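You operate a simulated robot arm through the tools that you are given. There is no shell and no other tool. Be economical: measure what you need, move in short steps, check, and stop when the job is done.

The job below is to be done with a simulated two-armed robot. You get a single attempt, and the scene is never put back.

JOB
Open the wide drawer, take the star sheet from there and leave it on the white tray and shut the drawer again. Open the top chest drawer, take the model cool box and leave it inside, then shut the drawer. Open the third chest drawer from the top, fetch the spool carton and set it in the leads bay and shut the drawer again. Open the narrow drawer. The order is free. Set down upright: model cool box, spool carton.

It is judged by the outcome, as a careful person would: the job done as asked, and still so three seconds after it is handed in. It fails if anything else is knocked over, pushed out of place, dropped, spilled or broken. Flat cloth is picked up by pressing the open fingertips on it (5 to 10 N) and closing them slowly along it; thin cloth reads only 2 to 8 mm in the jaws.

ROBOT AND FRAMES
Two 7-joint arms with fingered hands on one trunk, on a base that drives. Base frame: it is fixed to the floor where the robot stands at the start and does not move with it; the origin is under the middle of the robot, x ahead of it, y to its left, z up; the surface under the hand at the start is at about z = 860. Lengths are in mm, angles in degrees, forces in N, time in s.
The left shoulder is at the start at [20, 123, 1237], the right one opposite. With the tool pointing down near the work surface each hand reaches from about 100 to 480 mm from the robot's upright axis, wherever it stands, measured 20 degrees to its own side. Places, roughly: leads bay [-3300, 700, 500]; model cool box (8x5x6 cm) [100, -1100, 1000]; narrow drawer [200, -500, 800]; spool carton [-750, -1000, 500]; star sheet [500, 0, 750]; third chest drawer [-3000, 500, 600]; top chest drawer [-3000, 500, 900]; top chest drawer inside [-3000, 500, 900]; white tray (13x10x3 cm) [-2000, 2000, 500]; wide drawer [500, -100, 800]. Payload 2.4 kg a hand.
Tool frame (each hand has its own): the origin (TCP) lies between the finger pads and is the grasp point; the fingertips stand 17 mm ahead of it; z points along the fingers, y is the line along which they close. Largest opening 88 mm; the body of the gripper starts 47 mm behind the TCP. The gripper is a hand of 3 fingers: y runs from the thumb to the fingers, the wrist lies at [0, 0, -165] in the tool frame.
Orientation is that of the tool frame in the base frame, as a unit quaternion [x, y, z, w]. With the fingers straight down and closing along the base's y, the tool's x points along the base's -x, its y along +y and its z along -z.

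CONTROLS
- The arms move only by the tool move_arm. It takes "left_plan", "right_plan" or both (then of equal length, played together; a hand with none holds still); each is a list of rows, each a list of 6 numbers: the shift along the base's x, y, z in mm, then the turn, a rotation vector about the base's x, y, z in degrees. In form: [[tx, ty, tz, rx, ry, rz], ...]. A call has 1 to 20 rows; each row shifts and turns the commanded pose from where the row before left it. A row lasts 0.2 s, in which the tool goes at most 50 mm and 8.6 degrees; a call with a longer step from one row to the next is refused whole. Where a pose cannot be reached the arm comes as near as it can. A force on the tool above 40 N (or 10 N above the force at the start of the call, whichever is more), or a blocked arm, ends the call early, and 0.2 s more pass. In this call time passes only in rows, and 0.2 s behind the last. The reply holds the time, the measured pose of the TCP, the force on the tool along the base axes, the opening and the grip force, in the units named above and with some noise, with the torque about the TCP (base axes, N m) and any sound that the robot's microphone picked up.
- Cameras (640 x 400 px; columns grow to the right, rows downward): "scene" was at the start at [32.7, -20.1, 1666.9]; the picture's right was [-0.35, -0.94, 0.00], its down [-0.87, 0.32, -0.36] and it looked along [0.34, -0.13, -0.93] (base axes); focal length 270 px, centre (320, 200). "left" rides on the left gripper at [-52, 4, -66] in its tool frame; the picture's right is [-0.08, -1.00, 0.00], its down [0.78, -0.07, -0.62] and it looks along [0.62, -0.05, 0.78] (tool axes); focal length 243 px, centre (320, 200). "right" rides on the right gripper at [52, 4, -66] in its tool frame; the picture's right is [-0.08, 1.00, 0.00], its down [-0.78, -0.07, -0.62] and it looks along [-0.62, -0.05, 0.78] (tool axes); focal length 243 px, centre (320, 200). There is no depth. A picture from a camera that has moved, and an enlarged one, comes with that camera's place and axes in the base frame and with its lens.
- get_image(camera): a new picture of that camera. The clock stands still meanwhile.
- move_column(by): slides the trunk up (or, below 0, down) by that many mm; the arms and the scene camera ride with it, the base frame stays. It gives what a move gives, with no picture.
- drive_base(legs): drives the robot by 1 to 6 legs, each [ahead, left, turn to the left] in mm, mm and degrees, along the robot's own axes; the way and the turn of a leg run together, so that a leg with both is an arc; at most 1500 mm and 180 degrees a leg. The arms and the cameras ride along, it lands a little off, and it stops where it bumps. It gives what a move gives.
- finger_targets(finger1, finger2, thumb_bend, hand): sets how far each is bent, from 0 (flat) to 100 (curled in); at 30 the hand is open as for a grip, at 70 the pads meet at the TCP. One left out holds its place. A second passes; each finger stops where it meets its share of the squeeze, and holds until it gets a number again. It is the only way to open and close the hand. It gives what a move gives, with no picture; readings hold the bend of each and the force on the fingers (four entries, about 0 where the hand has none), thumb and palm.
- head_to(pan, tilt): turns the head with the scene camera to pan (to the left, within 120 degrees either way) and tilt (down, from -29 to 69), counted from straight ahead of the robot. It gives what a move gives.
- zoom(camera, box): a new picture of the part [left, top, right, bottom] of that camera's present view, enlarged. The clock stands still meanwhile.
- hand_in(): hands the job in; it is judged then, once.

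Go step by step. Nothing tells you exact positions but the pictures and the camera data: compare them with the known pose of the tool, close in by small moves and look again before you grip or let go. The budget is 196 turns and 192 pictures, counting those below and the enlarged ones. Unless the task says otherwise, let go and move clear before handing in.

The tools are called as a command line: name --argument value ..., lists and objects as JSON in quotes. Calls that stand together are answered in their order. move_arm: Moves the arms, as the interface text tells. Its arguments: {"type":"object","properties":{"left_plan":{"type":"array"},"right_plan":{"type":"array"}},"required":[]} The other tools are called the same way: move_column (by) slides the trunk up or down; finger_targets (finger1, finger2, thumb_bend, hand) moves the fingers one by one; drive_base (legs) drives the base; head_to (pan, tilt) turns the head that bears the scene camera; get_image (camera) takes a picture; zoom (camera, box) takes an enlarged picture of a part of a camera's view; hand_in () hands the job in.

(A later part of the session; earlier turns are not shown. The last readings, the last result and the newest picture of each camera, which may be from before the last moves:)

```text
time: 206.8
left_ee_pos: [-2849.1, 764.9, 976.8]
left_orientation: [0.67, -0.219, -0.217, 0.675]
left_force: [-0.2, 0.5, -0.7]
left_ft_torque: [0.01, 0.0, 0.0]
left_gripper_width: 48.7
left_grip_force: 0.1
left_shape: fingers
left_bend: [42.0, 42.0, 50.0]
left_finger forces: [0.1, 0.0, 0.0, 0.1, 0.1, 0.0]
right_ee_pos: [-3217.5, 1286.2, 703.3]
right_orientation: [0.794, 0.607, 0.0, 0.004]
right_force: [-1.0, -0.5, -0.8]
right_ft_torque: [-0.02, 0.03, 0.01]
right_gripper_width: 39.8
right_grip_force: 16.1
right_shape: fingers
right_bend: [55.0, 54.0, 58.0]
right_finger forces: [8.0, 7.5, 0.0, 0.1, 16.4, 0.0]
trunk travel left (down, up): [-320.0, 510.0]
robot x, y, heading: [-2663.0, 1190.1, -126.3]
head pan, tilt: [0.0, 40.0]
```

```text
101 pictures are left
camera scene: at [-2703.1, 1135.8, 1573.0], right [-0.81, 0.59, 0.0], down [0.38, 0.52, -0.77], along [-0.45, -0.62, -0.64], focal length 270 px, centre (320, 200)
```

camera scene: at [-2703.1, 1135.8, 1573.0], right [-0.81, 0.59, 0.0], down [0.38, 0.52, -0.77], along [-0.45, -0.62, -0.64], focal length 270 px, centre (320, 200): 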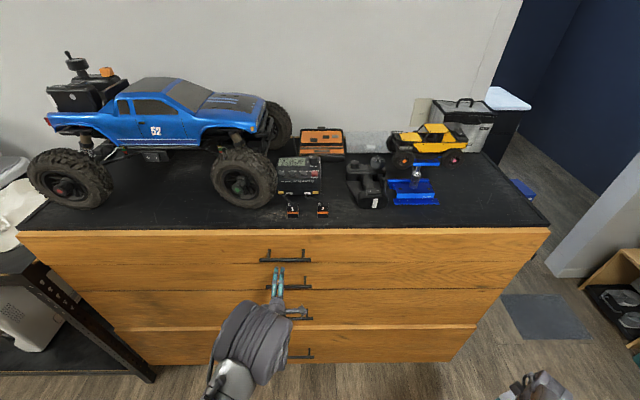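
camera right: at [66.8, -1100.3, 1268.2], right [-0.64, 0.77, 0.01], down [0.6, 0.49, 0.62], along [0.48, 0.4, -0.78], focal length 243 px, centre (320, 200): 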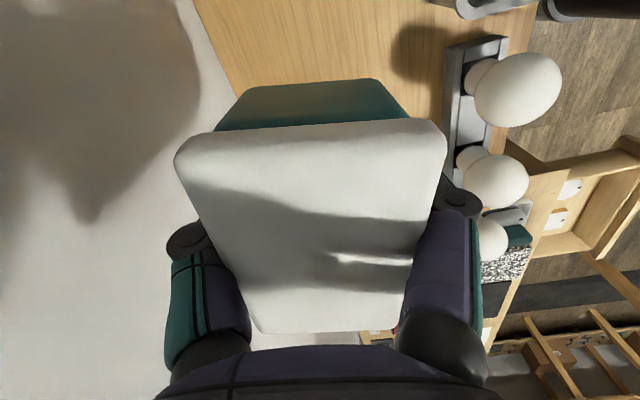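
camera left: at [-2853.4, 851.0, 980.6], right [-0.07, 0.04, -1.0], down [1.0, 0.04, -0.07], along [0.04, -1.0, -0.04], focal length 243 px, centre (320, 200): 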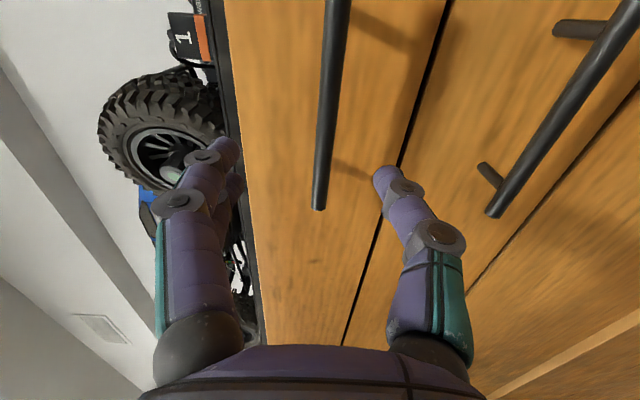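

drive_base --legs '[[66, 0, 0]]'

get_image --camera "left"

finger_targets --hand "left" --finger1 75 --finger2 75 --thumb_bend 75

```text
time: 207.8
left_ee_pos: [-2889.5, 712.4, 977.2]
left_orientation: [0.67, -0.22, -0.217, 0.675]
left_force: [0.5, 0.3, 0.4]
left_ft_torque: [-0.04, 0.0, 0.03]
left_gripper_width: 48.6
left_grip_force: 0.1
left_shape: fingers
left_bend: [42.0, 42.0, 50.0]
left_finger forces: [0.0, 0.0, 0.0, 0.1, 0.0, 0.1]
right_ee_pos: [-3257.2, 1231.2, 702.2]
right_orientation: [0.794, 0.608, 0.001, 0.004]
right_force: [0.9, -0.7, -0.6]
right_ft_torque: [0.0, 0.0, -0.01]
right_gripper_width: 39.8
right_grip_force: 15.4
right_shape: fingers
right_bend: [55.0, 54.0, 58.0]
right_finger forces: [8.0, 7.5, 0.1, 0.0, 16.3, 0.0]
trunk travel left (down, up): [-320.0, 510.0]
robot x, y, heading: [-2701.2, 1134.0, -126.2]
head pan, tilt: [0.0, 40.0]
```

```text
100 pictures are left
camera left: at [-2893.2, 796.5, 980.4], right [-0.07, 0.04, -1.0], down [1.0, 0.04, -0.07], along [0.04, -1.0, -0.05], focal length 243 px, centre (320, 200)
```

left: 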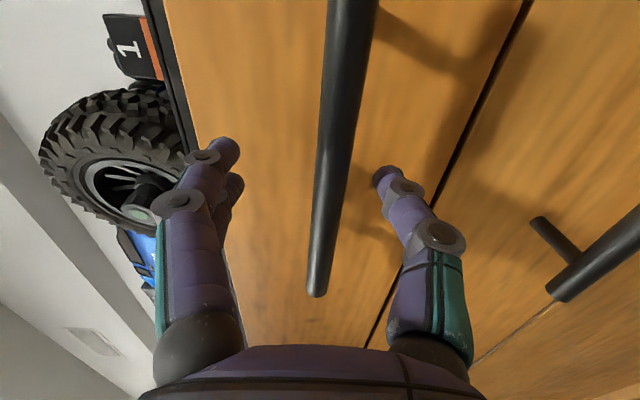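

```text
time: 208.8
left_ee_pos: [-2889.7, 711.2, 976.2]
left_orientation: [0.67, -0.22, -0.218, 0.675]
left_force: [-1.5, -4.1, -3.7]
left_ft_torque: [0.02, -0.03, -0.05]
left_gripper_width: 2.9
left_grip_force: 5.8
left_shape: fingers
left_bend: [72.0, 73.0, 68.0]
left_finger forces: [2.5, 2.4, 0.0, 0.0, 7.2, 0.0]
right_ee_pos: [-3257.6, 1231.4, 701.6]
right_orientation: [0.794, 0.607, 0.001, 0.003]
right_force: [1.1, 0.0, 0.0]
right_ft_torque: [0.02, -0.01, 0.01]
right_gripper_width: 39.8
right_grip_force: 16.4
right_shape: fingers
right_bend: [55.0, 54.0, 58.0]
right_finger forces: [8.0, 7.6, 0.0, 0.0, 16.4, 0.0]
trunk travel left (down, up): [-320.0, 510.0]
robot x, y, heading: [-2704.3, 1132.2, -126.3]
head pan, tilt: [0.0, 40.0]
```

Hooked on the bar. Pulling the top drawer by driving back.

drive_base --legs '[[-290, 0, 0]]'

get_image --camera "scene"

```text
time: 210.9
left_ee_pos: [-2718.7, 951.3, 976.5]
left_orientation: [0.669, -0.224, -0.221, 0.674]
left_force: [0.8, -2.3, -4.1]
left_ft_torque: [0.01, -0.05, -0.02]
left_gripper_width: 0.0
left_grip_force: 4.5
left_shape: fingers
left_bend: [74.0, 74.0, 69.0]
left_finger forces: [1.2, 1.2, 0.1, 0.0, 5.6, 0.0]
right_ee_pos: [-3080.7, 1473.9, 703.2]
right_orientation: [0.798, 0.603, 0.0, 0.005]
right_force: [0.3, 0.2, -0.5]
right_ft_torque: [0.02, -0.01, 0.05]
right_gripper_width: 39.6
right_grip_force: 15.4
right_shape: fingers
right_bend: [55.0, 54.0, 58.0]
right_finger forces: [8.0, 7.4, 0.1, 0.0, 16.2, 0.0]
trunk travel left (down, up): [-320.0, 510.0]
robot x, y, heading: [-2524.0, 1376.2, -127.0]
head pan, tilt: [0.0, 40.0]
```

```text
99 pictures are left
camera scene: at [-2567.3, 1318.8, 1573.0], right [-0.8, 0.6, 0.0], down [0.39, 0.51, -0.77], along [-0.46, -0.61, -0.64], focal length 270 px, centre (320, 200)
```

scene: 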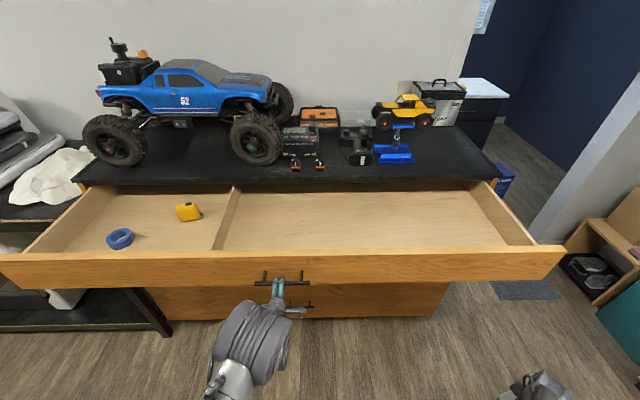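

The top drawer is open and its right compartment is empty. I'll release the handle, back off and raise.

finger_targets --hand "left" --finger1 30 --finger2 30 --thumb_bend 30

drive_base --legs '[[-70, 0, 0]]'

move_column --by 400

move_arm --right_plan '[[8, -40, 0, 0, 0, 0], [8, -40, 0, 0, 0, 0], [8, -40, 0, 0, 0, 0], [8, -40, 0, 0, 0, 0]]'

get_image --camera "scene"

```text
time: 211.9
left_ee_pos: [-2719.1, 950.3, 977.4]
left_orientation: [0.668, -0.223, -0.221, 0.674]
left_force: [0.6, 0.5, -0.4]
left_ft_torque: [-0.01, -0.01, -0.04]
left_gripper_width: 84.0
left_grip_force: 0.1
left_shape: fingers
left_bend: [30.0, 30.0, 30.0]
left_finger forces: [0.1, 0.0, 0.0, 0.0, 0.0, 0.1]
right_ee_pos: [-3080.6, 1476.3, 702.8]
right_orientation: [0.798, 0.603, 0.001, 0.005]
right_force: [-0.6, 0.8, 0.1]
right_ft_torque: [0.0, 0.0, 0.0]
right_gripper_width: 39.9
right_grip_force: 16.1
right_shape: fingers
right_bend: [55.0, 54.0, 58.0]
right_finger forces: [8.0, 7.4, 0.0, 0.0, 16.3, 0.0]
trunk travel left (down, up): [-320.0, 510.0]
robot x, y, heading: [-2529.7, 1374.8, -127.0]
head pan, tilt: [0.0, 40.0]
```

```text
time: 212.9
left_ee_pos: [-2677.2, 1008.0, 977.5]
left_orientation: [0.668, -0.224, -0.222, 0.674]
left_force: [0.6, -0.3, 0.0]
left_ft_torque: [-0.02, -0.05, 0.0]
left_gripper_width: 84.1
left_grip_force: 0.0
left_shape: fingers
left_bend: [30.0, 30.0, 30.0]
left_finger forces: [0.0, 0.0, 0.0, 0.0, 0.0, 0.0]
right_ee_pos: [-3037.4, 1530.5, 702.7]
right_orientation: [0.798, 0.602, 0.0, 0.005]
right_force: [0.0, -0.5, -0.5]
right_ft_torque: [0.03, 0.01, -0.01]
right_gripper_width: 39.8
right_grip_force: 15.9
right_shape: fingers
right_bend: [55.0, 54.0, 58.0]
right_finger forces: [8.0, 7.5, 0.0, 0.0, 16.4, 0.0]
trunk travel left (down, up): [-320.0, 510.0]
robot x, y, heading: [-2488.3, 1424.0, -127.2]
head pan, tilt: [0.0, 40.0]
```

```text
time: 216.7
left_ee_pos: [-2677.0, 1006.1, 1376.7]
left_orientation: [0.668, -0.223, -0.222, 0.674]
left_force: [-0.7, 0.1, -0.2]
left_ft_torque: [0.04, -0.01, -0.01]
left_gripper_width: 83.9
left_grip_force: 0.1
left_shape: fingers
left_bend: [30.0, 30.0, 30.0]
left_finger forces: [0.0, 0.1, 0.0, 0.1, 0.0, 0.0]
right_ee_pos: [-3039.2, 1531.7, 1103.3]
right_orientation: [0.798, 0.603, 0.0, 0.004]
right_force: [-0.4, 0.2, -1.1]
right_ft_torque: [0.01, 0.0, -0.01]
right_gripper_width: 39.8
right_grip_force: 16.1
right_shape: fingers
right_bend: [55.0, 54.0, 58.0]
right_finger forces: [8.0, 7.6, 0.1, 0.1, 16.3, 0.0]
trunk travel left (down, up): [-720.0, 110.0]
robot x, y, heading: [-2486.0, 1426.1, -127.1]
head pan, tilt: [0.0, 40.0]
```

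```text
time: 217.7
left_ee_pos: [-2677.0, 1006.1, 1377.2]
left_orientation: [0.668, -0.224, -0.222, 0.674]
left_force: [0.9, 0.3, -0.4]
left_ft_torque: [0.04, 0.01, -0.01]
left_gripper_width: 84.0
left_grip_force: 0.0
left_shape: fingers
left_bend: [30.0, 30.0, 30.0]
left_finger forces: [0.0, 0.1, 0.1, 0.0, 0.0, 0.0]
right_ee_pos: [-3007.7, 1369.2, 1100.4]
right_orientation: [0.798, 0.602, 0.0, 0.003]
right_force: [0.9, -0.1, -0.4]
right_ft_torque: [0.02, 0.03, -0.02]
right_gripper_width: 39.6
right_grip_force: 15.2
right_shape: fingers
right_bend: [55.0, 54.0, 58.0]
right_finger forces: [7.6, 7.2, 0.0, 0.1, 15.7, 0.1]
right hand out of reach, approached as far as the arm can: row 1, 4
trunk travel left (down, up): [-720.0, 110.0]
robot x, y, heading: [-2486.1, 1426.5, -127.0]
head pan, tilt: [0.0, 40.0]
```

```text
98 pictures are left
camera scene: at [-2525.2, 1373.0, 1973.0], right [-0.8, 0.6, 0.0], down [0.39, 0.51, -0.77], along [-0.46, -0.61, -0.64], focal length 270 px, centre (320, 200)
```

scene: 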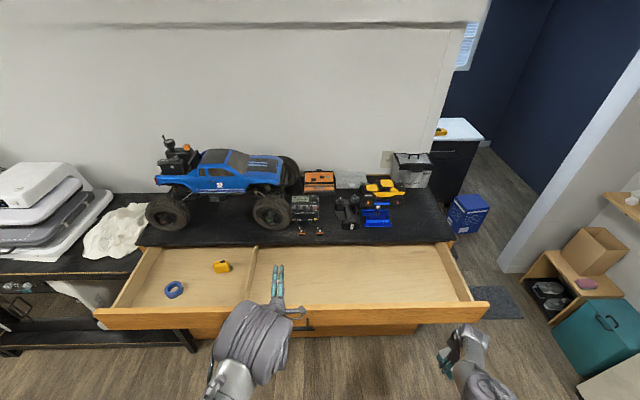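

move_arm --left_plan '[[23.6, 32.3, 0, 0, 0, 0], [23.6, 32.3, 0, 0, 0, 0], [23.6, 32.3, 0, 0, 0, 0], [23.6, 32.3, 0, 0, 0, 0]]'

drive_base --legs '[[0, 0, 0.9], [0, 87, 0], [250, 0, 0]]'

get_image --camera "scene"

get_image --camera "right"

```text
time: 218.7
left_ee_pos: [-2596.3, 1123.1, 1385.8]
left_orientation: [0.669, -0.223, -0.222, 0.674]
left_force: [0.3, 0.3, 0.5]
left_ft_torque: [0.0, 0.01, 0.0]
left_gripper_width: 84.2
left_grip_force: 0.1
left_shape: fingers
left_bend: [30.0, 30.0, 30.0]
left_finger forces: [0.0, 0.0, 0.0, 0.0, 0.0, 0.0]
left hand out of reach, approached as far as the arm can: row 4
right_ee_pos: [-3008.7, 1369.6, 1099.4]
right_orientation: [0.798, 0.602, 0.0, 0.004]
right_force: [0.1, -0.1, -0.6]
right_ft_torque: [0.02, -0.03, -0.01]
right_gripper_width: 39.8
right_grip_force: 15.6
right_shape: fingers
right_bend: [55.0, 54.0, 58.0]
right_finger forces: [7.7, 7.2, 0.1, 0.0, 15.7, 0.0]
trunk travel left (down, up): [-720.0, 110.0]
robot x, y, heading: [-2487.7, 1425.4, -127.1]
head pan, tilt: [0.0, 40.0]
```

```text
time: 221.6
left_ee_pos: [-2669.6, 866.4, 1383.3]
left_orientation: [0.671, -0.218, -0.215, 0.675]
left_force: [0.7, 0.1, -0.4]
left_ft_torque: [0.0, -0.02, -0.02]
left_gripper_width: 84.0
left_grip_force: 0.2
left_shape: fingers
left_bend: [30.0, 30.0, 30.0]
left_finger forces: [0.0, 0.0, 0.0, 0.1, 0.0, 0.0]
right_ee_pos: [-3084.7, 1106.9, 1098.8]
right_orientation: [0.792, 0.61, 0.001, 0.004]
right_force: [0.3, 0.2, -1.1]
right_ft_torque: [0.0, -0.01, -0.01]
right_gripper_width: 39.8
right_grip_force: 15.4
right_shape: fingers
right_bend: [55.0, 54.0, 58.0]
right_finger forces: [7.7, 7.1, 0.1, 0.0, 15.6, 0.0]
trunk travel left (down, up): [-720.0, 110.0]
robot x, y, heading: [-2564.8, 1171.9, -125.9]
head pan, tilt: [0.0, 40.0]
```

```text
97 pictures are left
camera scene: at [-2602.7, 1120.4, 1973.0], right [-0.81, 0.59, 0.0], down [0.38, 0.52, -0.77], along [-0.45, -0.62, -0.64], focal length 270 px, centre (320, 200)
```

scene: 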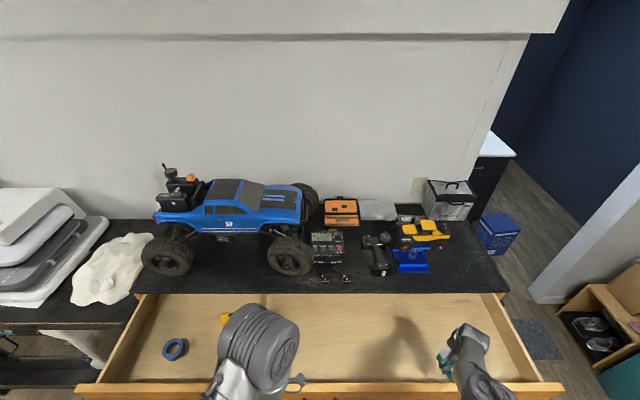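

```text
96 pictures are left
camera right: at [-3067.2, 1157.5, 1166.5], right [0.94, -0.34, 0.01], down [-0.27, -0.73, 0.62], along [-0.2, -0.59, -0.78], focal length 243 px, centre (320, 200)
```

right: 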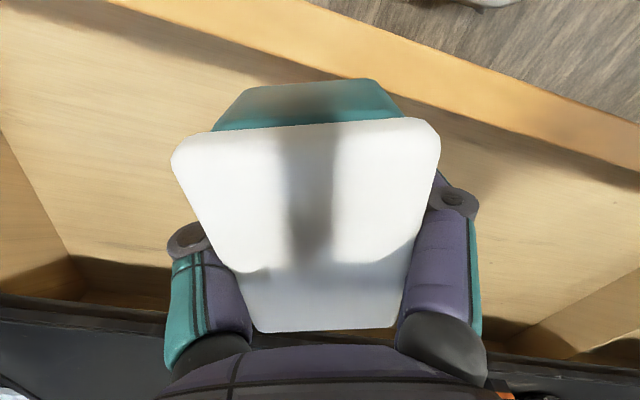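

drive_base --legs '[[65, 0, 0]]'

move_column --by -90

get_image --camera "right"

get_image --camera "scene"

```text
time: 222.6
left_ee_pos: [-2707.8, 814.0, 1384.8]
left_orientation: [0.671, -0.218, -0.216, 0.675]
left_force: [-0.1, 0.2, -0.2]
left_ft_torque: [0.01, 0.04, 0.02]
left_gripper_width: 84.2
left_grip_force: 0.0
left_shape: fingers
left_bend: [30.0, 30.0, 30.0]
left_finger forces: [0.0, 0.1, 0.0, 0.0, 0.0, 0.0]
right_ee_pos: [-3123.5, 1054.7, 1100.3]
right_orientation: [0.792, 0.61, 0.0, 0.005]
right_force: [0.6, 0.1, -1.7]
right_ft_torque: [0.0, 0.01, 0.01]
right_gripper_width: 39.7
right_grip_force: 15.7
right_shape: fingers
right_bend: [55.0, 54.0, 58.0]
right_finger forces: [7.6, 7.3, 0.0, 0.1, 15.7, 0.1]
trunk travel left (down, up): [-720.0, 110.0]
robot x, y, heading: [-2601.8, 1123.3, -125.8]
head pan, tilt: [0.0, 40.0]
```

```text
time: 223.8
left_ee_pos: [-2708.0, 815.2, 1294.2]
left_orientation: [0.671, -0.218, -0.215, 0.675]
left_force: [-0.3, -0.1, 0.7]
left_ft_torque: [-0.02, 0.05, 0.02]
left_gripper_width: 84.3
left_grip_force: 0.2
left_shape: fingers
left_bend: [30.0, 30.0, 30.0]
left_finger forces: [0.0, 0.1, 0.0, 0.0, 0.1, 0.0]
right_ee_pos: [-3122.3, 1054.3, 1009.4]
right_orientation: [0.793, 0.61, 0.0, 0.003]
right_force: [-0.4, 0.5, -1.0]
right_ft_torque: [0.01, 0.02, 0.0]
right_gripper_width: 39.6
right_grip_force: 15.6
right_shape: fingers
right_bend: [55.0, 54.0, 58.0]
right_finger forces: [7.8, 7.2, 0.0, 0.1, 15.7, 0.0]
trunk travel left (down, up): [-630.0, 200.0]
robot x, y, heading: [-2603.4, 1120.9, -125.9]
head pan, tilt: [0.0, 40.0]
```

```text
95 pictures are left
camera right: at [-3104.5, 1105.9, 1076.7], right [0.94, -0.34, 0.01], down [-0.27, -0.73, 0.62], along [-0.21, -0.59, -0.78], focal length 243 px, centre (320, 200)
```

right: 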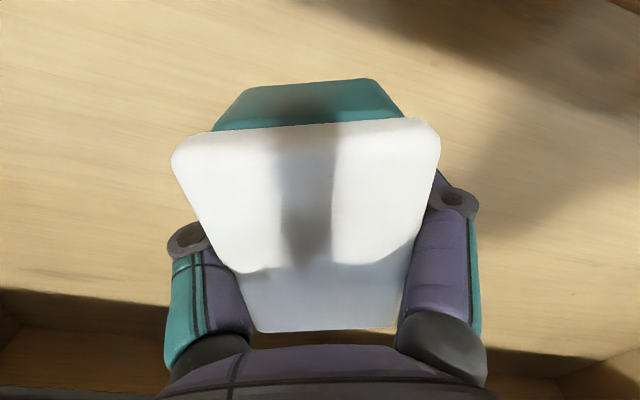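

```text
94 pictures are left
camera scene: at [-2639.7, 1068.5, 1883.1], right [-0.81, 0.59, 0.0], down [0.38, 0.52, -0.77], along [-0.45, -0.62, -0.64], focal length 270 px, centre (320, 200)
```

scene: 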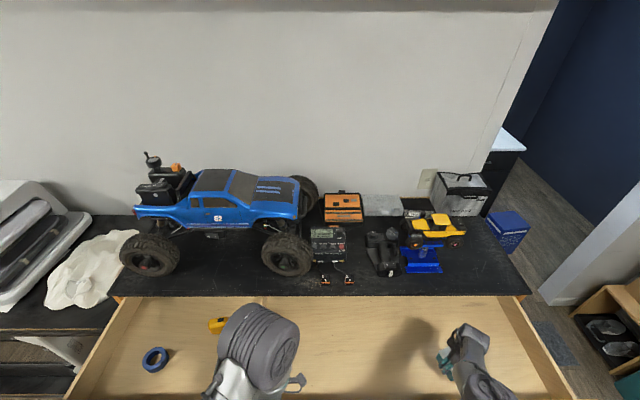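

move_column --by -25

move_arm --right_plan '[[0, 0, -4, 0, 0, 0], [0, 0, -4, 0, 0, 0], [0, 0, -4, 0, 0, 0], [0, 0, -4, 0, 0, 0], [0, 0, -4, 0, 0, 0]]'

```text
time: 224.5
left_ee_pos: [-2708.1, 814.7, 1269.1]
left_orientation: [0.671, -0.219, -0.215, 0.675]
left_force: [-0.2, -0.5, 0.8]
left_ft_torque: [0.03, 0.0, -0.01]
left_gripper_width: 84.3
left_grip_force: 0.1
left_shape: fingers
left_bend: [30.0, 30.0, 30.0]
left_finger forces: [0.0, 0.1, 0.1, 0.0, 0.1, 0.0]
right_ee_pos: [-3123.8, 1055.5, 984.9]
right_orientation: [0.793, 0.609, 0.0, 0.004]
right_force: [-0.3, -0.2, 0.4]
right_ft_torque: [0.02, 0.02, -0.01]
right_gripper_width: 39.7
right_grip_force: 15.2
right_shape: fingers
right_bend: [55.0, 54.0, 58.0]
right_finger forces: [7.8, 7.3, 0.0, 0.0, 15.6, 0.0]
trunk travel left (down, up): [-605.0, 225.0]
robot x, y, heading: [-2601.5, 1121.4, -125.6]
head pan, tilt: [0.0, 40.0]
```

```text
time: 225.7
left_ee_pos: [-2706.3, 814.5, 1268.8]
left_orientation: [0.672, -0.218, -0.216, 0.674]
left_force: [-0.5, -0.4, 0.9]
left_ft_torque: [-0.02, -0.01, 0.01]
left_gripper_width: 84.3
left_grip_force: 0.0
left_shape: fingers
left_bend: [30.0, 30.0, 30.0]
left_finger forces: [0.1, 0.1, 0.1, 0.0, 0.1, 0.0]
right_ee_pos: [-3117.3, 1058.3, 974.5]
right_orientation: [0.792, 0.61, 0.0, 0.005]
right_force: [0.2, 0.4, -0.6]
right_ft_torque: [0.03, -0.02, 0.04]
right_gripper_width: 39.7
right_grip_force: 15.7
right_shape: fingers
right_bend: [55.0, 54.0, 58.0]
right_finger forces: [7.7, 7.1, 0.0, 0.0, 15.7, 0.0]
right hand out of reach, approached as far as the arm can: row 2, 4
trunk travel left (down, up): [-605.0, 225.0]
robot x, y, heading: [-2596.7, 1127.5, -125.8]
head pan, tilt: [0.0, 40.0]
```

move_column --by -10

move_column --by -6

get_image --camera "right"

```text
time: 226.3
left_ee_pos: [-2707.2, 814.0, 1259.1]
left_orientation: [0.671, -0.218, -0.216, 0.675]
left_force: [-0.7, 0.6, -0.4]
left_ft_torque: [0.01, 0.02, 0.01]
left_gripper_width: 84.0
left_grip_force: 0.0
left_shape: fingers
left_bend: [30.0, 30.0, 30.0]
left_finger forces: [0.0, 0.0, 0.0, 0.0, 0.1, 0.0]
right_ee_pos: [-3116.8, 1058.3, 964.6]
right_orientation: [0.793, 0.61, 0.001, 0.004]
right_force: [0.1, 0.6, -1.8]
right_ft_torque: [-0.03, 0.03, 0.02]
right_gripper_width: 39.9
right_grip_force: 14.5
right_shape: fingers
right_bend: [55.0, 54.0, 58.0]
right_finger forces: [7.7, 7.2, 0.0, 0.0, 15.6, 0.0]
trunk travel left (down, up): [-595.0, 235.0]
robot x, y, heading: [-2603.3, 1123.1, -125.8]
head pan, tilt: [0.0, 40.0]
```

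```text
time: 226.8
left_ee_pos: [-2705.4, 814.6, 1252.1]
left_orientation: [0.671, -0.218, -0.216, 0.675]
left_force: [-0.2, -0.4, 0.1]
left_ft_torque: [0.02, -0.01, 0.02]
left_gripper_width: 84.4
left_grip_force: 0.1
left_shape: fingers
left_bend: [30.0, 30.0, 30.0]
left_finger forces: [0.0, 0.0, 0.1, 0.1, 0.1, 0.0]
right_ee_pos: [-3116.8, 1058.6, 958.0]
right_orientation: [0.793, 0.609, 0.0, 0.005]
right_force: [-0.2, 0.2, -0.5]
right_ft_torque: [-0.03, -0.01, 0.01]
right_gripper_width: 39.9
right_grip_force: 15.0
right_shape: fingers
right_bend: [55.0, 54.0, 58.0]
right_finger forces: [7.7, 7.1, 0.0, 0.0, 15.5, 0.0]
trunk travel left (down, up): [-589.0, 241.0]
robot x, y, heading: [-2602.5, 1123.2, -125.9]
head pan, tilt: [0.0, 40.0]
```

```text
93 pictures are left
camera right: at [-3098.4, 1108.6, 1025.2], right [0.94, -0.34, 0.01], down [-0.27, -0.73, 0.62], along [-0.21, -0.59, -0.78], focal length 243 px, centre (320, 200)
```

right: 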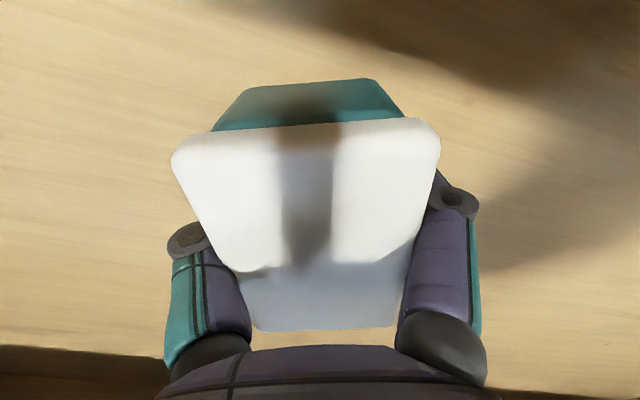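

move_column --by -8

move_column --by -6

move_column --by -5

move_column --by -4

```text
time: 227.4
left_ee_pos: [-2707.3, 815.4, 1245.0]
left_orientation: [0.672, -0.218, -0.215, 0.674]
left_force: [-0.2, 0.3, -0.5]
left_ft_torque: [0.02, 0.02, -0.01]
left_gripper_width: 84.3
left_grip_force: 0.0
left_shape: fingers
left_bend: [30.0, 30.0, 30.0]
left_finger forces: [0.0, 0.0, 0.0, 0.0, 0.1, 0.0]
right_ee_pos: [-3116.1, 1058.4, 949.5]
right_orientation: [0.793, 0.61, 0.0, 0.004]
right_force: [0.5, -0.5, 0.0]
right_ft_torque: [-0.02, 0.0, 0.0]
right_gripper_width: 39.9
right_grip_force: 15.3
right_shape: fingers
right_bend: [55.0, 54.0, 58.0]
right_finger forces: [7.7, 7.2, 0.2, 0.0, 15.6, 0.1]
trunk travel left (down, up): [-581.0, 249.0]
robot x, y, heading: [-2598.2, 1119.9, -125.8]
head pan, tilt: [0.0, 40.0]
```

```text
time: 228.0
left_ee_pos: [-2704.8, 815.6, 1238.7]
left_orientation: [0.671, -0.218, -0.217, 0.675]
left_force: [-0.3, 0.4, 0.4]
left_ft_torque: [0.0, 0.02, 0.02]
left_gripper_width: 84.2
left_grip_force: 0.1
left_shape: fingers
left_bend: [30.0, 30.0, 30.0]
left_finger forces: [0.1, 0.0, 0.1, 0.0, 0.0, 0.0]
right_ee_pos: [-3116.3, 1058.0, 946.1]
right_orientation: [0.793, 0.61, -0.003, 0.003]
right_force: [-3.7, 1.5, 36.5]
right_ft_torque: [-0.05, -0.26, 0.0]
right_gripper_width: 39.9
right_grip_force: 24.7
right_shape: fingers
right_bend: [56.0, 55.0, 59.0]
right_finger forces: [12.0, 10.8, 0.0, 0.1, 26.7, 0.1]
trunk travel left (down, up): [-575.0, 255.0]
robot x, y, heading: [-2602.1, 1122.4, -126.0]
head pan, tilt: [0.0, 40.0]
```

```text
time: 228.3
left_ee_pos: [-2705.2, 814.8, 1238.2]
left_orientation: [0.671, -0.217, -0.216, 0.675]
left_force: [0.1, -1.3, 0.8]
left_ft_torque: [-0.02, 0.01, 0.06]
left_gripper_width: 84.3
left_grip_force: 0.1
left_shape: fingers
left_bend: [30.0, 30.0, 30.0]
left_finger forces: [0.0, 0.0, 0.1, 0.1, 0.0, 0.0]
right_ee_pos: [-3118.2, 1058.0, 946.9]
right_orientation: [0.793, 0.609, -0.004, 0.003]
right_force: [2.9, 0.6, 26.1]
right_ft_torque: [-0.01, -0.13, 0.01]
right_gripper_width: 40.1
right_grip_force: 21.5
right_shape: fingers
right_bend: [57.0, 56.0, 60.0]
right_finger forces: [12.1, 11.5, 0.0, 0.0, 20.6, 0.0]
trunk travel left (down, up): [-574.0, 256.0]
robot x, y, heading: [-2603.7, 1122.9, -125.9]
head pan, tilt: [0.0, 40.0]
stopped: the force on the tool passed its limit at 54 N (the readings are from after the stop); the commanded pose is now the measured one
```

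```text
time: 228.6
left_ee_pos: [-2704.8, 814.9, 1236.4]
left_orientation: [0.671, -0.216, -0.215, 0.676]
left_force: [-0.8, 0.8, -0.2]
left_ft_torque: [0.02, 0.0, 0.03]
left_gripper_width: 84.4
left_grip_force: 0.1
left_shape: fingers
left_bend: [30.0, 30.0, 30.0]
left_finger forces: [0.1, 0.0, 0.0, 0.0, 0.0, 0.0]
right_ee_pos: [-3118.5, 1057.4, 947.4]
right_orientation: [0.793, 0.609, -0.006, 0.004]
right_force: [4.1, -2.2, 26.1]
right_ft_torque: [0.07, -0.1, 0.04]
right_gripper_width: 40.0
right_grip_force: 23.2
right_shape: fingers
right_bend: [57.0, 56.0, 60.0]
right_finger forces: [12.9, 12.4, 0.0, 0.1, 20.1, 0.1]
trunk travel left (down, up): [-573.0, 257.0]
robot x, y, heading: [-2601.4, 1124.9, -126.0]
head pan, tilt: [0.0, 40.0]
stopped: the force on the tool passed its limit at 45 N (the readings are from after the stop); the commanded pose is now the measured one
```

move_column --by 3

finger_targets --hand "right" --finger1 35 --finger2 35 --thumb_bend 35

get_image --camera "right"

```text
time: 229.2
left_ee_pos: [-2705.4, 813.7, 1239.8]
left_orientation: [0.672, -0.217, -0.215, 0.675]
left_force: [-0.3, 0.1, -0.8]
left_ft_torque: [-0.03, 0.02, -0.02]
left_gripper_width: 84.1
left_grip_force: 0.1
left_shape: fingers
left_bend: [30.0, 30.0, 30.0]
left_finger forces: [0.0, 0.1, 0.1, 0.1, 0.0, 0.1]
right_ee_pos: [-3119.1, 1056.5, 948.3]
right_orientation: [0.793, 0.609, -0.004, 0.003]
right_force: [1.1, -1.4, 5.1]
right_ft_torque: [0.04, -0.08, -0.04]
right_gripper_width: 39.7
right_grip_force: 18.1
right_shape: fingers
right_bend: [56.0, 56.0, 59.0]
right_finger forces: [9.3, 8.6, 0.0, 0.1, 17.0, 0.0]
trunk travel left (down, up): [-576.0, 254.0]
robot x, y, heading: [-2602.3, 1119.9, -125.8]
head pan, tilt: [0.0, 40.0]
```

```text
time: 230.2
left_ee_pos: [-2707.6, 813.9, 1240.3]
left_orientation: [0.671, -0.217, -0.216, 0.675]
left_force: [-0.2, 0.4, -0.3]
left_ft_torque: [0.01, 0.0, 0.05]
left_gripper_width: 84.2
left_grip_force: 0.0
left_shape: fingers
left_bend: [30.0, 30.0, 30.0]
left_finger forces: [0.0, 0.1, 0.0, 0.1, 0.1, 0.1]
right_ee_pos: [-3119.4, 1056.9, 947.0]
right_orientation: [0.793, 0.609, -0.004, 0.003]
right_force: [-0.6, 0.3, -0.1]
right_ft_torque: [0.0, 0.0, 0.0]
right_gripper_width: 73.8
right_grip_force: 0.5
right_shape: fingers
right_bend: [35.0, 35.0, 35.0]
right_finger forces: [0.3, 0.2, 0.0, 0.0, 0.5, 0.0]
trunk travel left (down, up): [-576.0, 254.0]
robot x, y, heading: [-2598.7, 1122.8, -125.9]
head pan, tilt: [0.0, 40.0]
```

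```text
92 pictures are left
camera right: at [-3101.1, 1107.9, 1014.7], right [0.94, -0.34, 0.0], down [-0.26, -0.73, 0.63], along [-0.21, -0.59, -0.78], focal length 243 px, centre (320, 200)
```

right: 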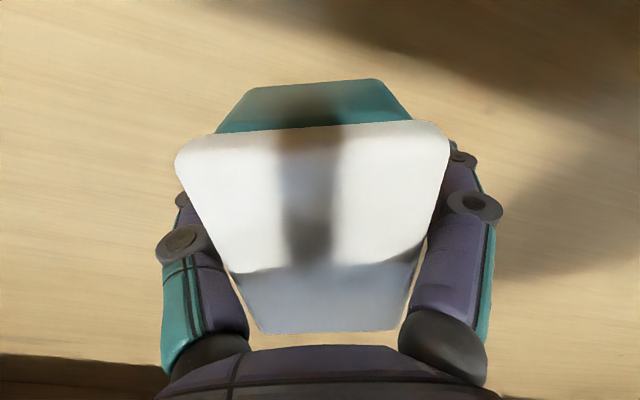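

move_column --by 200

get_image --camera "right"

```text
time: 232.3
left_ee_pos: [-2707.6, 814.0, 1439.1]
left_orientation: [0.671, -0.217, -0.215, 0.675]
left_force: [-0.2, -0.2, 0.8]
left_ft_torque: [-0.03, 0.03, 0.03]
left_gripper_width: 84.0
left_grip_force: 0.1
left_shape: fingers
left_bend: [30.0, 30.0, 30.0]
left_finger forces: [0.0, 0.0, 0.1, 0.1, 0.0, 0.0]
right_ee_pos: [-3120.3, 1057.6, 1147.8]
right_orientation: [0.793, 0.609, -0.004, 0.003]
right_force: [-0.4, -0.1, -0.1]
right_ft_torque: [-0.03, 0.0, -0.03]
right_gripper_width: 73.8
right_grip_force: 0.2
right_shape: fingers
right_bend: [35.0, 35.0, 35.0]
right_finger forces: [0.0, 0.1, 0.0, 0.0, 0.1, 0.0]
trunk travel left (down, up): [-776.0, 54.0]
robot x, y, heading: [-2603.8, 1122.2, -125.9]
head pan, tilt: [0.0, 40.0]
```

```text
91 pictures are left
camera right: at [-3101.2, 1107.8, 1214.6], right [0.94, -0.34, 0.0], down [-0.26, -0.73, 0.63], along [-0.21, -0.59, -0.78], focal length 243 px, centre (320, 200)
```

right: 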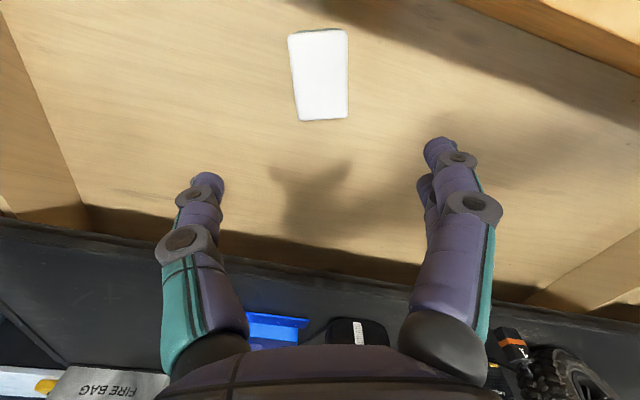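

The cool box stands upright in the drawer. Now I'll close the top drawer with the left hand.

drive_base --legs '[[-330, 0, 0], [0, 105, 0]]'

move_column --by -400

move_column --by -62

finger_targets --hand "left" --finger1 75 --finger2 75 --thumb_bend 75

move_arm --left_plan '[[-20.6, -28.3, 0, 0, 0, 0], [-20.6, -28.3, 0, 0, 0, 0], [-20.6, -28.3, 0, 0, 0, 0], [-20.6, -28.3, 0, 0, 0, 0]]'

get_image --camera "scene"

```text
time: 235.3
left_ee_pos: [-2425.4, 1024.3, 1438.8]
left_orientation: [0.671, -0.217, -0.214, 0.676]
left_force: [-0.3, 1.3, 0.0]
left_ft_torque: [0.0, 0.0, 0.01]
left_gripper_width: 84.3
left_grip_force: 0.0
left_shape: fingers
left_bend: [30.0, 30.0, 30.0]
left_finger forces: [0.0, 0.0, 0.0, 0.1, 0.1, 0.0]
right_ee_pos: [-2840.2, 1266.7, 1148.3]
right_orientation: [0.792, 0.61, -0.004, 0.003]
right_force: [-0.1, 0.3, 0.3]
right_ft_torque: [0.01, -0.01, 0.04]
right_gripper_width: 73.9
right_grip_force: 0.1
right_shape: fingers
right_bend: [35.0, 35.0, 35.0]
right_finger forces: [0.1, 0.0, 0.1, 0.0, 0.0, 0.0]
trunk travel left (down, up): [-776.0, 54.0]
robot x, y, heading: [-2322.6, 1334.3, -125.8]
head pan, tilt: [0.0, 40.0]
```

```text
time: 239.1
left_ee_pos: [-2426.2, 1024.4, 1040.7]
left_orientation: [0.672, -0.217, -0.214, 0.676]
left_force: [-0.2, 0.3, -0.2]
left_ft_torque: [0.0, 0.0, -0.02]
left_gripper_width: 84.5
left_grip_force: 0.0
left_shape: fingers
left_bend: [30.0, 30.0, 30.0]
left_finger forces: [0.0, 0.1, 0.1, 0.0, 0.0, 0.0]
right_ee_pos: [-2839.2, 1266.9, 748.6]
right_orientation: [0.792, 0.61, -0.005, 0.003]
right_force: [0.0, 0.2, -0.8]
right_ft_torque: [0.01, 0.01, 0.0]
right_gripper_width: 73.7
right_grip_force: 0.1
right_shape: fingers
right_bend: [35.0, 35.0, 35.0]
right_finger forces: [0.1, 0.1, 0.0, 0.0, 0.1, 0.1]
trunk travel left (down, up): [-376.0, 454.0]
robot x, y, heading: [-2322.8, 1335.2, -125.7]
head pan, tilt: [0.0, 40.0]
```

```text
time: 240.1
left_ee_pos: [-2425.8, 1024.5, 976.8]
left_orientation: [0.671, -0.217, -0.214, 0.676]
left_force: [0.3, 0.1, 0.0]
left_ft_torque: [0.01, 0.01, 0.01]
left_gripper_width: 84.0
left_grip_force: 0.1
left_shape: fingers
left_bend: [30.0, 30.0, 30.0]
left_finger forces: [0.1, 0.0, 0.1, 0.0, 0.0, 0.0]
right_ee_pos: [-2839.5, 1266.1, 686.0]
right_orientation: [0.792, 0.61, -0.004, 0.004]
right_force: [0.3, 0.1, -0.5]
right_ft_torque: [-0.04, 0.04, 0.04]
right_gripper_width: 73.9
right_grip_force: 0.0
right_shape: fingers
right_bend: [35.0, 35.0, 35.0]
right_finger forces: [0.1, 0.0, 0.1, 0.0, 0.0, 0.0]
trunk travel left (down, up): [-314.0, 516.0]
robot x, y, heading: [-2318.2, 1330.0, -125.5]
head pan, tilt: [0.0, 40.0]
```

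```text
time: 241.1
left_ee_pos: [-2425.0, 1025.1, 978.1]
left_orientation: [0.672, -0.217, -0.214, 0.675]
left_force: [0.1, 0.0, -0.7]
left_ft_torque: [0.0, 0.0, 0.0]
left_gripper_width: 0.0
left_grip_force: 0.1
left_shape: fingers
left_bend: [74.0, 74.0, 73.0]
left_finger forces: [0.1, 0.1, 0.0, 0.1, 0.0, 0.0]
right_ee_pos: [-2839.8, 1266.2, 686.9]
right_orientation: [0.792, 0.61, -0.004, 0.003]
right_force: [-0.1, -0.3, 1.0]
right_ft_torque: [-0.02, 0.01, 0.01]
right_gripper_width: 73.4
right_grip_force: 0.0
right_shape: fingers
right_bend: [35.0, 35.0, 35.0]
right_finger forces: [0.0, 0.0, 0.0, 0.1, 0.0, 0.0]
trunk travel left (down, up): [-314.0, 516.0]
robot x, y, heading: [-2321.9, 1331.6, -125.9]
head pan, tilt: [0.0, 40.0]
```

```text
time: 242.1
left_ee_pos: [-2509.6, 911.8, 976.6]
left_orientation: [0.672, -0.216, -0.214, 0.676]
left_force: [-0.2, -0.7, 1.0]
left_ft_torque: [0.01, 0.0, -0.01]
left_gripper_width: 0.0
left_grip_force: 0.1
left_shape: fingers
left_bend: [74.0, 74.0, 73.0]
left_finger forces: [0.0, 0.0, 0.0, 0.0, 0.1, 0.1]
right_ee_pos: [-2839.6, 1266.6, 686.0]
right_orientation: [0.792, 0.61, -0.005, 0.004]
right_force: [-0.6, 0.5, 0.0]
right_ft_torque: [0.0, 0.01, -0.01]
right_gripper_width: 73.7
right_grip_force: 0.2
right_shape: fingers
right_bend: [35.0, 35.0, 35.0]
right_finger forces: [0.0, 0.0, 0.1, 0.0, 0.0, 0.1]
trunk travel left (down, up): [-314.0, 516.0]
robot x, y, heading: [-2323.4, 1332.9, -125.7]
head pan, tilt: [0.0, 40.0]
```

```text
90 pictures are left
camera scene: at [-2359.5, 1278.7, 1566.7], right [-0.81, 0.58, 0.0], down [0.38, 0.52, -0.77], along [-0.45, -0.62, -0.64], focal length 270 px, centre (320, 200)
```

scene: 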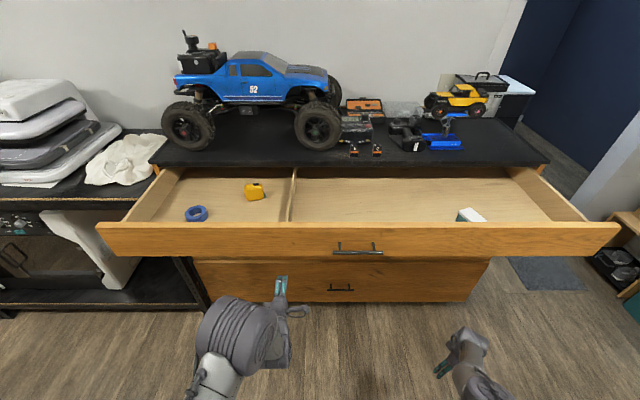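

drive_base --legs '[[0, -60, 0], [385, 0, 0]]'

drive_base --legs '[[50, 0, 0]]'

get_image --camera "scene"

```text
time: 245.1
left_ee_pos: [-2787.1, 635.1, 976.3]
left_orientation: [0.671, -0.22, -0.217, 0.674]
left_force: [0.0, -0.4, 0.7]
left_ft_torque: [-0.02, -0.01, -0.01]
left_gripper_width: 0.0
left_grip_force: 0.1
left_shape: fingers
left_bend: [74.0, 74.0, 74.0]
left_finger forces: [0.0, 0.1, 0.0, 0.0, 0.1, 0.0]
right_ee_pos: [-3117.4, 991.4, 685.7]
right_orientation: [0.795, 0.607, -0.004, 0.003]
right_force: [0.1, -1.5, -0.4]
right_ft_torque: [-0.03, 0.02, 0.03]
right_gripper_width: 73.8
right_grip_force: 0.2
right_shape: fingers
right_bend: [35.0, 35.0, 35.0]
right_finger forces: [0.1, 0.0, 0.1, 0.0, 0.0, 0.1]
trunk travel left (down, up): [-314.0, 516.0]
robot x, y, heading: [-2597.4, 1053.5, -126.4]
head pan, tilt: [0.0, 40.0]
```

```text
time: 246.1
left_ee_pos: [-2804.9, 612.0, 974.4]
left_orientation: [0.674, -0.22, -0.216, 0.671]
left_force: [8.6, 11.3, 3.2]
left_ft_torque: [0.0, 0.0, 0.02]
left_gripper_width: 0.3
left_grip_force: 0.1
left_shape: fingers
left_bend: [77.0, 77.0, 79.0]
left_finger forces: [0.0, 0.0, 0.0, 0.1, 0.0, 0.0]
right_ee_pos: [-3134.6, 966.1, 687.9]
right_orientation: [0.793, 0.609, -0.004, 0.003]
right_force: [-0.7, -0.1, 0.0]
right_ft_torque: [-0.01, 0.01, 0.02]
right_gripper_width: 73.8
right_grip_force: 0.1
right_shape: fingers
right_bend: [35.0, 35.0, 35.0]
right_finger forces: [0.0, 0.0, 0.1, 0.0, 0.1, 0.1]
trunk travel left (down, up): [-314.0, 516.0]
robot x, y, heading: [-2616.3, 1029.0, -126.0]
head pan, tilt: [0.0, 40.0]
stopped in leg 1: the force on the tool passed its limit at 60 N (the readings are from after the stop); the commanded pose is now the measured one
```

```text
89 pictures are left
camera scene: at [-2653.1, 977.5, 1566.9], right [-0.81, 0.59, 0.0], down [0.38, 0.52, -0.77], along [-0.45, -0.62, -0.64], focal length 270 px, centre (320, 200)
```

scene: 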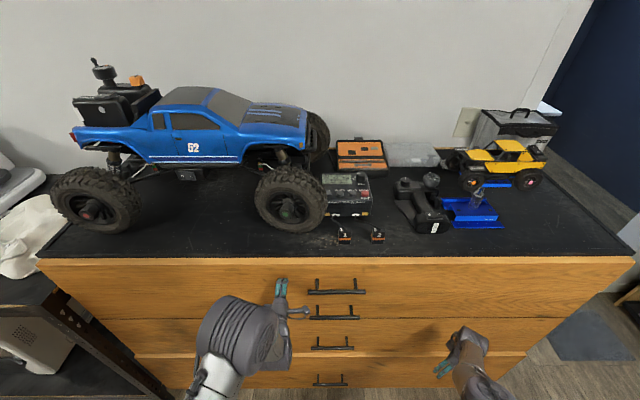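

The top drawer is shut. Next I'll open the third drawer: back off, lower, and align with its handle.

drive_base --legs '[[-110, 0, 0], [0, -127, 0]]'

move_column --by -310

finger_targets --hand "left" --finger1 44 --finger2 44 --thumb_bend 46

get_image --camera "left"

get_image --camera "scene"

```text
time: 248.1
left_ee_pos: [-2844.8, 773.3, 972.8]
left_orientation: [0.674, -0.221, -0.215, 0.671]
left_force: [0.0, -0.1, 0.5]
left_ft_torque: [-0.03, -0.03, 0.01]
left_gripper_width: 0.2
left_grip_force: 0.0
left_shape: fingers
left_bend: [76.0, 76.0, 78.0]
left_finger forces: [0.0, 0.0, 0.0, 0.0, 0.0, 0.1]
right_ee_pos: [-3174.3, 1127.9, 687.1]
right_orientation: [0.794, 0.608, -0.005, 0.003]
right_force: [0.2, 0.1, 0.6]
right_ft_torque: [0.01, 0.01, 0.03]
right_gripper_width: 73.4
right_grip_force: 0.0
right_shape: fingers
right_bend: [35.0, 35.0, 35.0]
right_finger forces: [0.0, 0.0, 0.0, 0.0, 0.0, 0.1]
trunk travel left (down, up): [-314.0, 516.0]
robot x, y, heading: [-2650.7, 1192.6, -125.9]
head pan, tilt: [0.0, 40.0]
```

```text
time: 251.2
left_ee_pos: [-2844.0, 773.1, 664.1]
left_orientation: [0.675, -0.22, -0.216, 0.671]
left_force: [0.1, -0.8, 0.3]
left_ft_torque: [0.0, 0.0, 0.01]
left_gripper_width: 0.0
left_grip_force: 0.0
left_shape: fingers
left_bend: [76.0, 76.0, 78.0]
left_finger forces: [0.0, 0.1, 0.0, 0.1, 0.0, 0.0]
right_ee_pos: [-3173.6, 1127.4, 375.7]
right_orientation: [0.794, 0.608, -0.004, 0.003]
right_force: [0.0, -0.7, -0.2]
right_ft_torque: [0.01, 0.02, -0.01]
right_gripper_width: 74.0
right_grip_force: 0.0
right_shape: fingers
right_bend: [35.0, 35.0, 35.0]
right_finger forces: [0.1, 0.0, 0.0, 0.0, 0.0, 0.0]
trunk travel left (down, up): [-4.0, 826.0]
robot x, y, heading: [-2655.9, 1191.9, -125.9]
head pan, tilt: [0.0, 40.0]
```

```text
time: 252.2
left_ee_pos: [-2844.3, 772.9, 663.5]
left_orientation: [0.675, -0.219, -0.215, 0.671]
left_force: [-0.1, -0.2, 0.0]
left_ft_torque: [-0.01, -0.02, -0.01]
left_gripper_width: 50.8
left_grip_force: 0.0
left_shape: fingers
left_bend: [44.0, 44.0, 46.0]
left_finger forces: [0.0, 0.0, 0.0, 0.1, 0.1, 0.0]
right_ee_pos: [-3174.1, 1127.0, 376.9]
right_orientation: [0.794, 0.608, -0.004, 0.003]
right_force: [0.2, -0.5, 1.0]
right_ft_torque: [-0.02, 0.01, 0.04]
right_gripper_width: 73.5
right_grip_force: 0.1
right_shape: fingers
right_bend: [35.0, 35.0, 35.0]
right_finger forces: [0.0, 0.0, 0.0, 0.0, 0.0, 0.0]
trunk travel left (down, up): [-4.0, 826.0]
robot x, y, heading: [-2651.8, 1192.2, -126.0]
head pan, tilt: [0.0, 40.0]
```

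```text
88 pictures are left
camera left: at [-2848.0, 857.4, 668.3], right [-0.06, 0.05, -1.0], down [1.0, 0.04, -0.06], along [0.04, -1.0, -0.05], focal length 243 px, centre (320, 200)
```

left: 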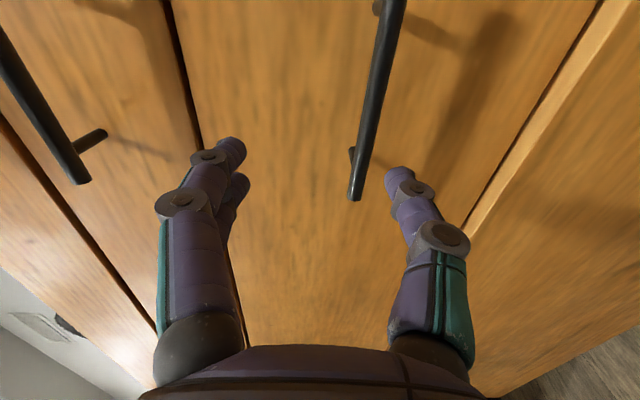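

```text
87 pictures are left
camera scene: at [-2693.0, 1137.1, 1256.7], right [-0.81, 0.59, 0.0], down [0.38, 0.52, -0.77], along [-0.45, -0.62, -0.64], focal length 270 px, centre (320, 200)
```

scene: 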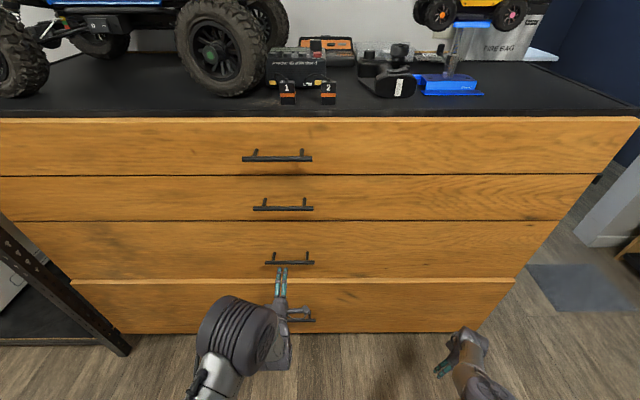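

move_arm --left_plan '[[0, 0, -16, 0, 0, 0], [0, 0, -17, 0, 0, 0]]'

drive_base --legs '[[72, 0, 0]]'

get_image --camera "left"

```text
time: 252.8
left_ee_pos: [-2844.0, 773.0, 631.2]
left_orientation: [0.674, -0.221, -0.215, 0.671]
left_force: [-0.1, 0.0, 0.2]
left_ft_torque: [0.0, -0.02, 0.0]
left_gripper_width: 51.1
left_grip_force: 0.1
left_shape: fingers
left_bend: [44.0, 44.0, 46.0]
left_finger forces: [0.0, 0.0, 0.0, 0.1, 0.1, 0.0]
right_ee_pos: [-3173.0, 1127.5, 376.0]
right_orientation: [0.794, 0.608, -0.005, 0.003]
right_force: [-0.3, 0.3, 0.1]
right_ft_torque: [0.02, 0.0, 0.01]
right_gripper_width: 73.7
right_grip_force: 0.0
right_shape: fingers
right_bend: [35.0, 35.0, 35.0]
right_finger forces: [0.0, 0.0, 0.0, 0.0, 0.1, 0.0]
trunk travel left (down, up): [-4.0, 826.0]
robot x, y, heading: [-2657.0, 1193.0, -126.1]
head pan, tilt: [0.0, 40.0]
```

```text
time: 253.8
left_ee_pos: [-2886.5, 715.3, 631.8]
left_orientation: [0.675, -0.22, -0.215, 0.671]
left_force: [0.9, -0.4, 0.0]
left_ft_torque: [-0.03, 0.02, -0.03]
left_gripper_width: 51.0
left_grip_force: 0.1
left_shape: fingers
left_bend: [44.0, 44.0, 46.0]
left_finger forces: [0.0, 0.0, 0.1, 0.1, 0.1, 0.0]
right_ee_pos: [-3216.5, 1069.4, 376.4]
right_orientation: [0.794, 0.608, -0.004, 0.003]
right_force: [-0.3, 0.4, 0.4]
right_ft_torque: [0.02, 0.03, 0.02]
right_gripper_width: 73.4
right_grip_force: 0.0
right_shape: fingers
right_bend: [35.0, 35.0, 35.0]
right_finger forces: [0.0, 0.0, 0.1, 0.1, 0.0, 0.0]
trunk travel left (down, up): [-4.0, 826.0]
robot x, y, heading: [-2697.0, 1132.3, -125.8]
head pan, tilt: [0.0, 40.0]
```

```text
86 pictures are left
camera left: at [-2889.5, 800.4, 636.4], right [-0.06, 0.05, -1.0], down [1.0, 0.05, -0.06], along [0.04, -1.0, -0.05], focal length 243 px, centre (320, 200)
```

left: 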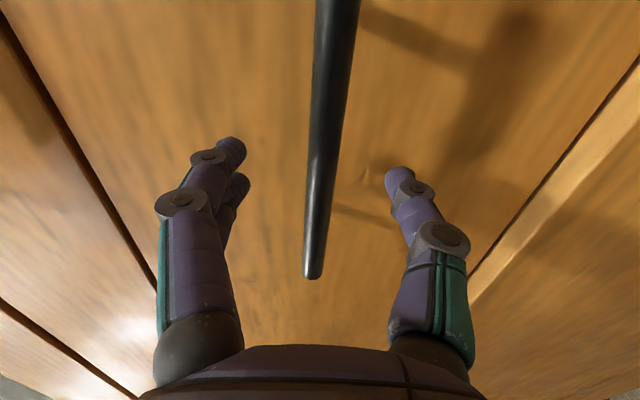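

drive_base --legs '[[7, 0, 0]]'

finger_targets --hand "left" --finger1 75 --finger2 75 --thumb_bend 75

drive_base --legs '[[-290, 0, 0]]'

get_image --camera "scene"

```text
time: 254.5
left_ee_pos: [-2890.0, 709.8, 631.2]
left_orientation: [0.674, -0.221, -0.215, 0.671]
left_force: [0.0, 0.3, 0.3]
left_ft_torque: [-0.02, 0.02, -0.01]
left_gripper_width: 50.8
left_grip_force: 0.0
left_shape: fingers
left_bend: [44.0, 44.0, 46.0]
left_finger forces: [0.0, 0.1, 0.0, 0.0, 0.0, 0.0]
right_ee_pos: [-3219.7, 1062.9, 376.1]
right_orientation: [0.794, 0.607, -0.004, 0.004]
right_force: [-0.6, 0.2, -0.1]
right_ft_torque: [-0.01, 0.0, 0.03]
right_gripper_width: 73.4
right_grip_force: 0.1
right_shape: fingers
right_bend: [35.0, 35.0, 35.0]
right_finger forces: [0.0, 0.1, 0.0, 0.0, 0.0, 0.0]
trunk travel left (down, up): [-4.0, 826.0]
robot x, y, heading: [-2704.5, 1128.4, -126.0]
head pan, tilt: [0.0, 40.0]
```

```text
time: 255.5
left_ee_pos: [-2889.8, 710.0, 633.0]
left_orientation: [0.675, -0.22, -0.215, 0.67]
left_force: [-1.7, -4.0, 1.5]
left_ft_torque: [-0.03, 0.0, 0.0]
left_gripper_width: 3.6
left_grip_force: 6.4
left_shape: fingers
left_bend: [71.0, 71.0, 68.0]
left_finger forces: [3.9, 3.7, 0.1, 0.0, 5.3, 0.1]
right_ee_pos: [-3220.5, 1062.8, 375.6]
right_orientation: [0.793, 0.609, -0.005, 0.003]
right_force: [0.0, -0.2, -0.5]
right_ft_torque: [0.02, -0.02, 0.01]
right_gripper_width: 74.0
right_grip_force: 0.1
right_shape: fingers
right_bend: [35.0, 35.0, 35.0]
right_finger forces: [0.0, 0.0, 0.0, 0.1, 0.1, 0.0]
trunk travel left (down, up): [-4.0, 826.0]
robot x, y, heading: [-2701.5, 1129.9, -126.2]
head pan, tilt: [0.0, 40.0]
```

```text
time: 257.5
left_ee_pos: [-2719.6, 945.7, 631.8]
left_orientation: [0.673, -0.221, -0.217, 0.671]
left_force: [0.4, 0.1, 0.1]
left_ft_torque: [0.0, 0.0, -0.01]
left_gripper_width: 0.0
left_grip_force: 0.0
left_shape: fingers
left_bend: [74.0, 74.0, 74.0]
left_finger forces: [0.0, 0.0, 0.0, 0.0, 0.0, 0.1]
right_ee_pos: [-3047.1, 1301.3, 375.3]
right_orientation: [0.795, 0.607, -0.004, 0.003]
right_force: [-0.9, 0.3, 0.3]
right_ft_torque: [0.04, 0.0, 0.01]
right_gripper_width: 73.6
right_grip_force: 0.0
right_shape: fingers
right_bend: [35.0, 35.0, 35.0]
right_finger forces: [0.1, 0.0, 0.0, 0.0, 0.0, 0.0]
trunk travel left (down, up): [-4.0, 826.0]
robot x, y, heading: [-2528.6, 1362.6, -126.1]
head pan, tilt: [0.0, 40.0]
```

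```text
85 pictures are left
camera scene: at [-2567.4, 1309.4, 1256.7], right [-0.81, 0.59, 0.0], down [0.38, 0.52, -0.77], along [-0.45, -0.62, -0.64], focal length 270 px, centre (320, 200)
```

scene: 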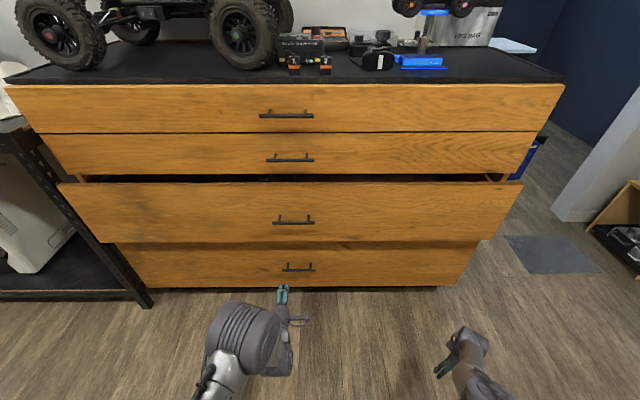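

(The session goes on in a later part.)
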